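You operate a simulated robot arm through the tools that you are given. There is no shell and no other tool. Be economical: measure what you need, move in short steps, check, and stop when the job is done.

Carry out the task below with a simulated robot arm. There is one attempt and no reset: what you move stays moved.

TASK
Take the pad on the white outline on the low bench and put it away on the black mat.
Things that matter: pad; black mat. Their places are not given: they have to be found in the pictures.

It is judged by the outcome, as a careful person would: the job done as asked, and still so three seconds after it is handed in. It fails if anything else is knocked over, pushed out of place, dropped, spilled or broken.

THE ROBOT
A 7-joint arm with a two-finger parallel gripper, fixed in place. Base frame: the origin is at the foot of the arm, x ahead of it, y to its left, z up; the work surface is at about z = 0. Lengths are in m, angles in rad, forces in N, time in s.
With the tool pointing down near the work surface it reaches from about 0.22 to 0.58 m from the base axis. Its first joint turns from -1.152 to 1.152 rad. Payload 2.5 kg.
Tool frame: the origin (TCP) lies between the finger pads and is the grasp point; the fingertips stand 0.023 m ahead of it; z points along the fingers, y is the line along which they close. The gripper opens to 0.094 m. The fingers are 0.038 m wide and 0.01 m thick; the gripper's body (0.054 by 0.096 m) begins 0.039 m behind the TCP.
Orientation is that of the tool frame in the base frame, as a unit quaternion [w, x, y, z]. With the fingers straight down and closing along the base's y, the tool's x points along the base's -x, its y along +y and its z along -z.

THE INTERFACE
- The arm moves only by the tool servo_tool. Its argument "series" is a list that holds one entry, the list of rows, each a list of 4 numbers: the shift along the base's x, y, z in cm, then the turn about the base's z in rad. In form: [[[x, y, z, yaw], ...]]. A call has 1 to 12 rows; each row is the pose to reach, as a shift and turn from the pose commanded when the call began. "fingers" is the finger opening in cm, from 0 to 9.4, set as the call begins (left out, the last holds). A row lasts 0.2 s, in which the tool goes at most 0.05 m and 0.15 rad; a call with a longer step from one row to the next is refused whole, and so is a gripper value outside its range. A pose out of reach is approached as far as the arm can. The call stops where the force on the tool passes 40 N (or 10 N more than at its start, if that is more) or the arm is blocked; 0.2 s more then pass. The fingers move at their own pace (about 0.108 m/s each) and stop on an object; they squeeze with about 28 N. The grip force told is the motor's: it shows also when the fingers shut on nothing. Time passes only in rows, and 0.2 s behind the last, so rows that repeat a pose let the fingers close. It gives the time, the measured TCP pose, the force on the tool (base axes), the opening and the grip force at its end, in the units of the frame above (readings bear some noise).
- Cameras (640 x 400 px; columns grow to the right, rows downward): "scene" is fixed at [0.1082, -0.4082, 0.5291]; the picture's right is [0.88, -0.47, 0.00], its down [-0.33, -0.62, -0.71] and it looks along [0.33, 0.62, -0.71] (base axes); focal length 219 px, centre (320, 200). "wrist" rides on the gripper at [-0.039, 0, -0.044] in the tool frame; the picture's right is [0.00, -1.00, 0.00], its down [0.97, 0.00, -0.24] and it looks along [0.24, 0.00, 0.97] (tool axes); focal length 218 px, centre (320, 200).
- get_image(camera): a new picture of that camera. No time passes.
- measure_at(camera, pixels): for up to 12 pixels [column, row] of the newest picture of that camera ("zoom" is the newest enlarged one), the place [x, y, z] in the base frame of the surface seen there, good to about 0.003 m. No time passes.
- close_up(camera, box): a new picture of the part [left, top, right, bottom] of that camera's present view, enlarged. No time passes.
- job_done(): hands the job in; it is judged then, once.

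Work in short steps. Measure before you move; look again where a grasp or a placing could have gone wrong, and mend it. You have 60 turns and 14 pictures in all, the two below and enlarged ones among them. Open the gripper and draw the arm clear of the work before you hand the job in, unless the task says otherwise; then end with one line.

The tools are called as a command line: name --argument value ..., lists and objects as JSON in quotes. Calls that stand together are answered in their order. servo_tool: Moves the arm, as the interface text tells. Its arguments: {"type":"object","properties":{"series":{"type":"array","items":{"type":"array","items":{"type":"array","items":{"type":"number"}}}},"fingers":{"type":"number"}},"required":["series"]} The other tools are called the same way: get_image (camera) takes a picture; measure_at (camera, pixels) gives the place of the surface under pixels of a picture; close_up (camera, box) takes an enlarged picture of a part of a camera's view; job_done () hands the job in.

At the start:

```text
time_s: 0.0
ee_pos: [0.3628, -0.0564, 0.2592]
orientation: [0.0, 0.0, 1.0, -0.001]
force: [-1.0, 0.7, 0.4]
opening: 0.0939
grasp_force: 0.0
```

scene: 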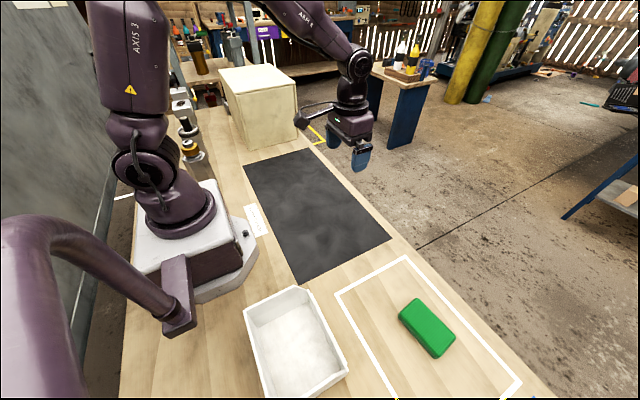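
wrist: 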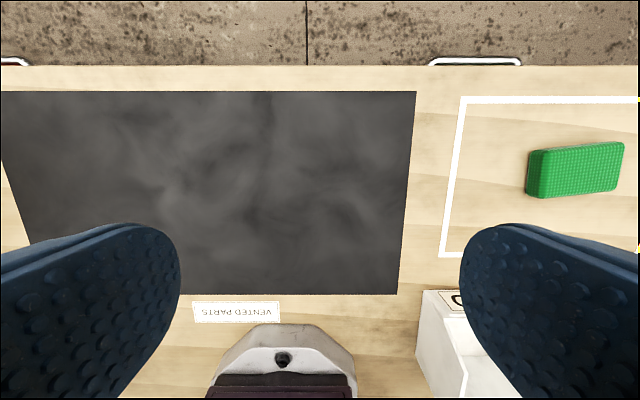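

The green pad sits in the white outline (scene ~(427,327)), and the black mat is at ~(315,215). I'll measure both and take a closer look at the pad.

measure_at --camera "scene" --pixels '[[417, 300], [400, 317], [434, 353], [454, 340], [427, 325], [300, 283], [390, 238], [311, 149], [244, 163], [375, 300], [470, 370], [310, 215]]'

measure_at --camera "wrist" --pixels '[[545, 152], [622, 144], [616, 190], [543, 196], [529, 192], [580, 170], [398, 294], [415, 92], [60, 200], [200, 200], [350, 200]]'

close_up --camera "scene" --box '[340, 260, 520, 390]'

close_up --camera "scene" --box '[220, 120, 420, 300]'

```text
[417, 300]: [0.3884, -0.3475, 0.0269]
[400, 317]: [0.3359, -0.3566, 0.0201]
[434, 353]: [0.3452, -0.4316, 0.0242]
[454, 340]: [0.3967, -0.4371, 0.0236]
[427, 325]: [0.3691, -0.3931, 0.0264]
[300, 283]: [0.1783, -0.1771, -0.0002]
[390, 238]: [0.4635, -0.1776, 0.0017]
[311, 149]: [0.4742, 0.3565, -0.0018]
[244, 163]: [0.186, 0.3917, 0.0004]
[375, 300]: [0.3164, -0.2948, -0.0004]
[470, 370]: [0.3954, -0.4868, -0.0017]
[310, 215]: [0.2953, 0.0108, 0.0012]
```

```text
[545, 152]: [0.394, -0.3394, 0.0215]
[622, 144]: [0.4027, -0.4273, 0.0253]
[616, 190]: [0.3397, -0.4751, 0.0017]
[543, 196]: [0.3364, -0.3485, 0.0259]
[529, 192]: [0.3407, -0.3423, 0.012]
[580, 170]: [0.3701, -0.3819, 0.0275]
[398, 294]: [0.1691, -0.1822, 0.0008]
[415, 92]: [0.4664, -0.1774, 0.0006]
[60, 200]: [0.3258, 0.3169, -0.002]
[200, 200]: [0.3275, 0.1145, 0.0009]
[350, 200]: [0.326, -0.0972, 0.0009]
```

```text
3.08 times, centred on (430, 325) of scene
```

zoom: 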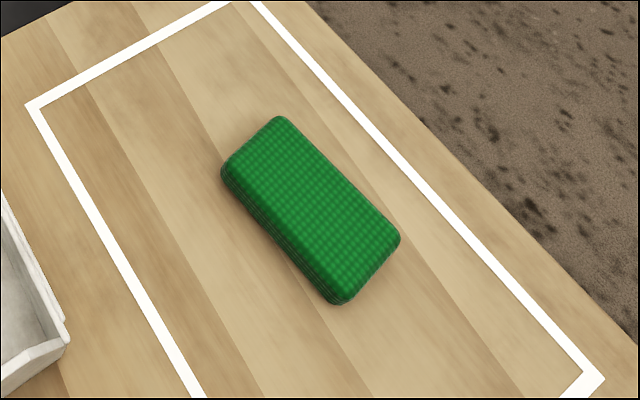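

```text
2.22 times, centred on (320, 210) of scene
```

zoom: 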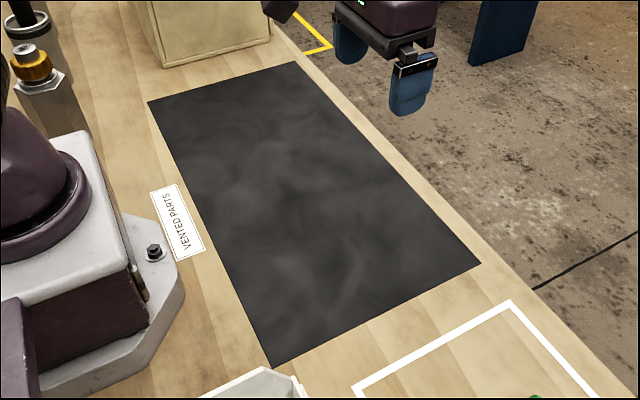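

The pad's centre is about (0.370, -0.388), its top is z≈0.026, and it is ~6 cm wide along x with a ~0.105 rad tilt. I'll move above it, turning -1.466 so the fingers close across the short side.

servo_tool --series '[[[0.1, -3.3, 0, -0.147], [0.2, -6.6, 0, -0.294], [0.2, -9.9, 0, -0.44], [0.3, -13.2, 0, -0.587], [0.3, -16.5, 0, -0.733], [0.4, -19.8, -2, -0.88], [0.5, -23.1, -4, -1.027], [0.6, -26.4, -6, -1.173], [0.7, -29.7, -8, -1.32], [0.7, -33.1, -10, -1.466], [0.7, -33.1, -10, -1.466]]]' --fingers 9.4

get_image --camera "wrist"

measure_at --camera "scene" --pixels '[[347, 360], [297, 288], [320, 305]]'

```text
time_s: 2.4
ee_pos: [0.3696, -0.3872, 0.1581]
orientation: [0.0, 0.67, 0.743, 0.0]
force: [-0.6, 0.3, 0.6]
opening: 0.0939
grasp_force: 0.0
```

```text
9 pictures are left
```

wrist: 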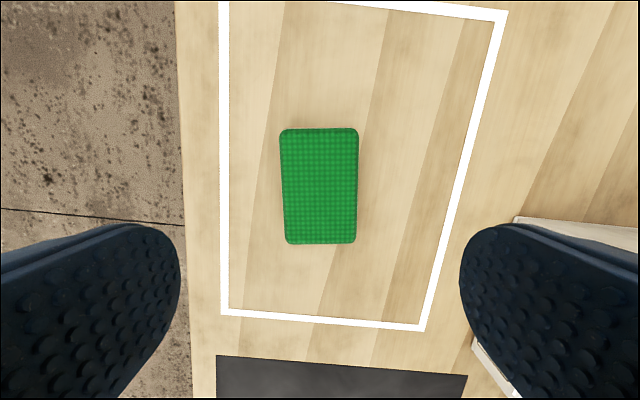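

```text
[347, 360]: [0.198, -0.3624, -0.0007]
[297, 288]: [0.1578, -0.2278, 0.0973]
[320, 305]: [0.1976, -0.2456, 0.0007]
```

The pad looks square to the tool. I'll measure its edges and the bin's nearest edge (about (515,218) and (475,345)).

measure_at --camera "wrist" --pixels '[[284, 135], [355, 133], [355, 238], [291, 238], [320, 185], [286, 185], [355, 185], [520, 222], [478, 345]]'

```text
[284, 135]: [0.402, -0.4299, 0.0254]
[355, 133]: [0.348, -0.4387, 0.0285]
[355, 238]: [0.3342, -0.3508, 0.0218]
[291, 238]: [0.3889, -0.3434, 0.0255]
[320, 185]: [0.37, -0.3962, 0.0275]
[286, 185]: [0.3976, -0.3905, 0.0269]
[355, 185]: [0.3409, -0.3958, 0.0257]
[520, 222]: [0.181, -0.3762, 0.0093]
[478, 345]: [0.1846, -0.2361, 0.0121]
```

Centre is (0.369, -0.392) and the way is clear. I'll descend to TCP z≈0.029 (tips ~6 mm above the surface).

servo_tool --series '[[[0, -0.4, -3, 0], [0, -0.4, -6, 0], [0, -0.4, -9, 0], [0, -0.4, -11, 0], [0, -0.4, -12.3, 0], [0, -0.4, -12.9, 0], [0, -0.4, -12.9, 0]]]'

servo_tool --series '[[[0, 0, 0, 0], [0, 0, 0, 0], [0, 0, 0, 0], [0, 0, 0, 0]]]' --fingers 3

```text
time_s: 4.0
ee_pos: [0.3693, -0.391, 0.0301]
orientation: [-0.001, 0.669, 0.743, 0.0]
force: [1.0, 0.1, 0.3]
opening: 0.0943
grasp_force: 0.1
```

```text
time_s: 5.0
ee_pos: [0.3695, -0.3918, 0.0307]
orientation: [0.0, 0.669, 0.743, 0.0]
force: [-1.1, 0.7, -0.1]
opening: 0.0645
grasp_force: 29.0
```

The fingers stopped on the pad at 6.45 cm with 29 N. I'll lift gently and check.

servo_tool --series '[[[0, 0, 1, 0], [0, 0, 3, 0], [0, 0, 6, 0], [0, 0, 9, 0], [0, 0, 12, 0], [0, 0, 12, 0]]]'

get_image --camera "wrist"

```text
time_s: 6.4
ee_pos: [0.3687, -0.391, 0.1497]
orientation: [0.0, 0.669, 0.743, 0.0]
force: [-0.8, -0.7, -0.3]
opening: 0.0641
grasp_force: 27.8
```

```text
8 pictures are left
```

wrist: 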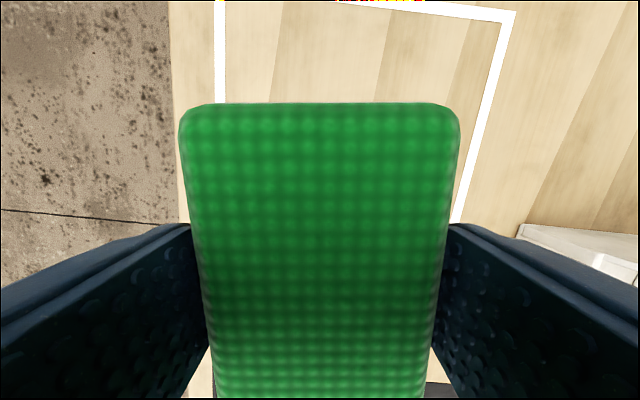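

The pad is held firmly. I'll carry it at height to above the mat's middle, near (0.325, 0.05).

servo_tool --series '[[[0, 2, 0, 0], [-0.3, 6, 0, 0], [-0.8, 10.5, 0, 0], [-1.4, 15, 0, -0.02], [-2.0, 19.5, 0, -0.04], [-2.6, 24, 0, -0.06], [-3.2, 28.5, 0, -0.08], [-3.8, 33, 0, -0.1], [-4.2, 37.5, 0, -0.105], [-4.4, 41.5, 0, -0.105], [-4.4, 44, 0, -0.105], [-4.4, 44, 0, -0.105]]]'

get_image --camera "scene"

```text
time_s: 9.0
ee_pos: [0.3259, 0.0503, 0.1507]
orientation: [-0.001, 0.708, 0.706, -0.001]
force: [-0.6, 0.1, -0.7]
opening: 0.0643
grasp_force: 27.8
```

```text
7 pictures are left
```

scene: 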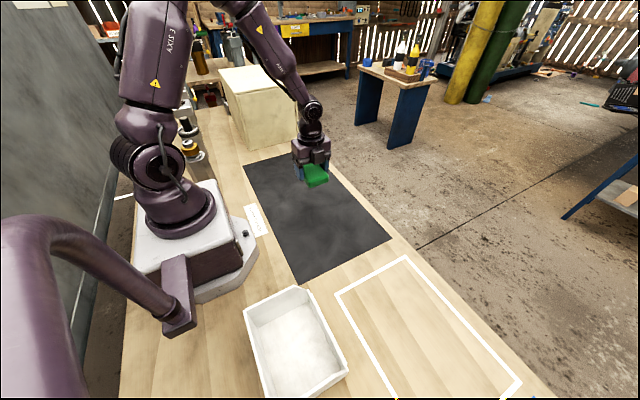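

The pad is over the mat at (0.326, 0.050). I'll lower it to the grasp height, slowing near the end.

servo_tool --series '[[[0, 0, -3, 0], [0, 0, -6, 0], [0, 0, -8.5, 0], [0, 0, -10.3, 0], [0, 0, -11.2, 0], [0, 0, -11.6, 0], [0, 0, -11.9, 0], [0, 0, -11.9, 0]]]'

```text
time_s: 10.8
ee_pos: [0.3259, 0.0493, 0.0317]
orientation: [0.001, 0.707, 0.707, 0.0]
force: [-0.2, 0.5, 0.0]
opening: 0.0641
grasp_force: 27.6
```

There's no contact yet, so I'll lower another 1.5 mm before releasing.

servo_tool --series '[[[0, 0, -0.1, 0], [0, 0, -0.15, 0], [0, 0, -0.15, 0]]]'

```text
time_s: 11.6
ee_pos: [0.325, 0.0483, 0.0293]
orientation: [0.0, 0.707, 0.707, 0.0]
force: [-2.7, -0.4, 11.9]
opening: 0.0643
grasp_force: 28.1
```

Contact shows as 11.9 N upward. I'll release, wait, then rise.

servo_tool --series '[[[0, 0, 0, 0], [0, 0, 0, 0], [0, 0, 0, 0]]]' --fingers 9.4

servo_tool --series '[[[0, 0, 1, 0], [0, 0, 3, 0], [0, 0, 6, 0], [0, 0, 10, 0], [0, 0, 14, 0], [0, 0, 18, 0], [0, 0, 20, 0], [0, 0, 20, 0]]]'

get_image --camera "scene"

get_image --camera "wrist"

```text
time_s: 12.4
ee_pos: [0.3267, 0.0486, 0.0294]
orientation: [0.001, 0.708, 0.706, 0.001]
force: [0.3, 1.1, -0.1]
opening: 0.0938
grasp_force: 0.2
```

```text
time_s: 14.2
ee_pos: [0.3261, 0.0494, 0.2302]
orientation: [-0.001, 0.707, 0.707, 0.001]
force: [-0.4, -0.9, -1.1]
opening: 0.0942
grasp_force: 0.0
```

```text
6 pictures are left
```

scene: 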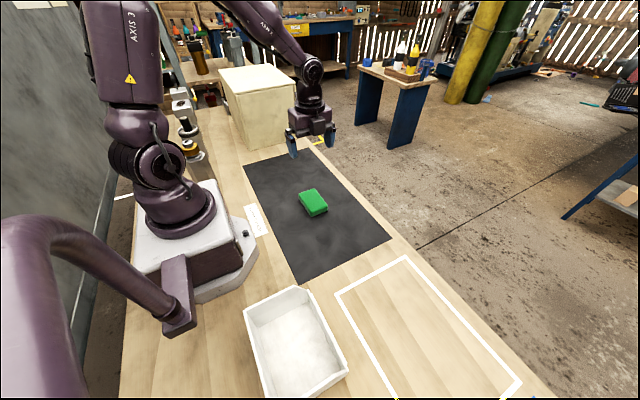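

```text
5 pictures are left
```

wrist: 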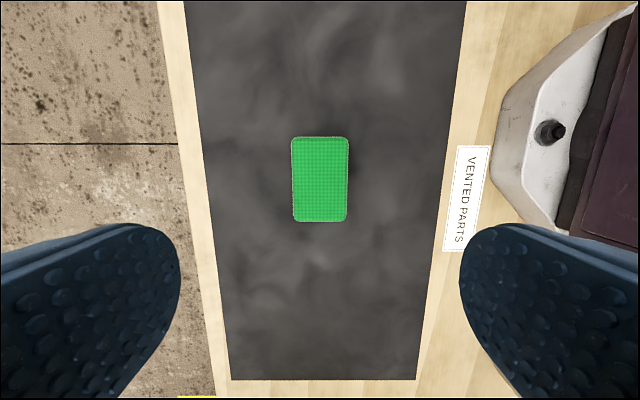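

The pad lies flat mid-mat at wrist (320,180). I'll measure it, let a little time pass, and confirm it stays still.

measure_at --camera "wrist" --pixels '[[320, 180], [295, 140], [345, 140], [345, 218], [296, 218]]'

servo_tool --series '[[[0, 0, 0, 0], [0, 0, 0, 0], [0, 0, 0, 0], [0, 0, 0, 0], [0, 0, 0, 0], [0, 0, 0, 0], [0, 0, 0, 0], [0, 0, 0, 0], [0, 0, 0, 0], [0, 0, 0, 0], [0, 0, 0, 0], [0, 0, 0, 0]]]'

get_image --camera "wrist"

```text
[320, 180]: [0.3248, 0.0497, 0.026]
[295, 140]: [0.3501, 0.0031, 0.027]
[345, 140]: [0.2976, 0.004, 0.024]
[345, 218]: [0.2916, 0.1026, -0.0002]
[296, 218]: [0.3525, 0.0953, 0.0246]
```

```text
time_s: 16.8
ee_pos: [0.3254, 0.0502, 0.2303]
orientation: [0.0, 0.707, 0.707, 0.0]
force: [-0.5, 0.3, 0.2]
opening: 0.0938
grasp_force: 0.0
```

```text
4 pictures are left
```

wrist: 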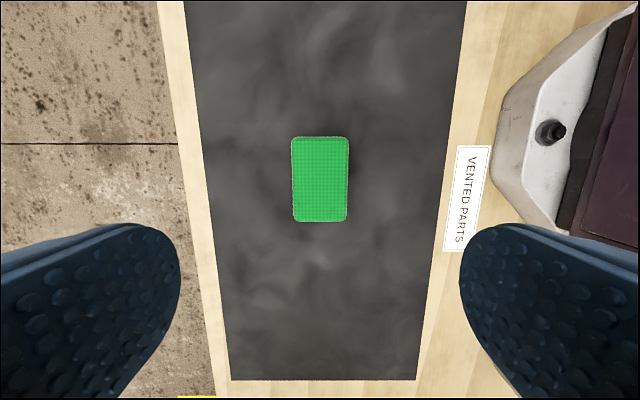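

The pad hasn't moved and is fully on the mat, and the arm is clear with the gripper open. I'm handing the job in.

job_done

```text
The job is handed in.
```

The green pad is now lying flat near the middle of the black mat, nothing else was disturbed, and the open gripper is clear above it.
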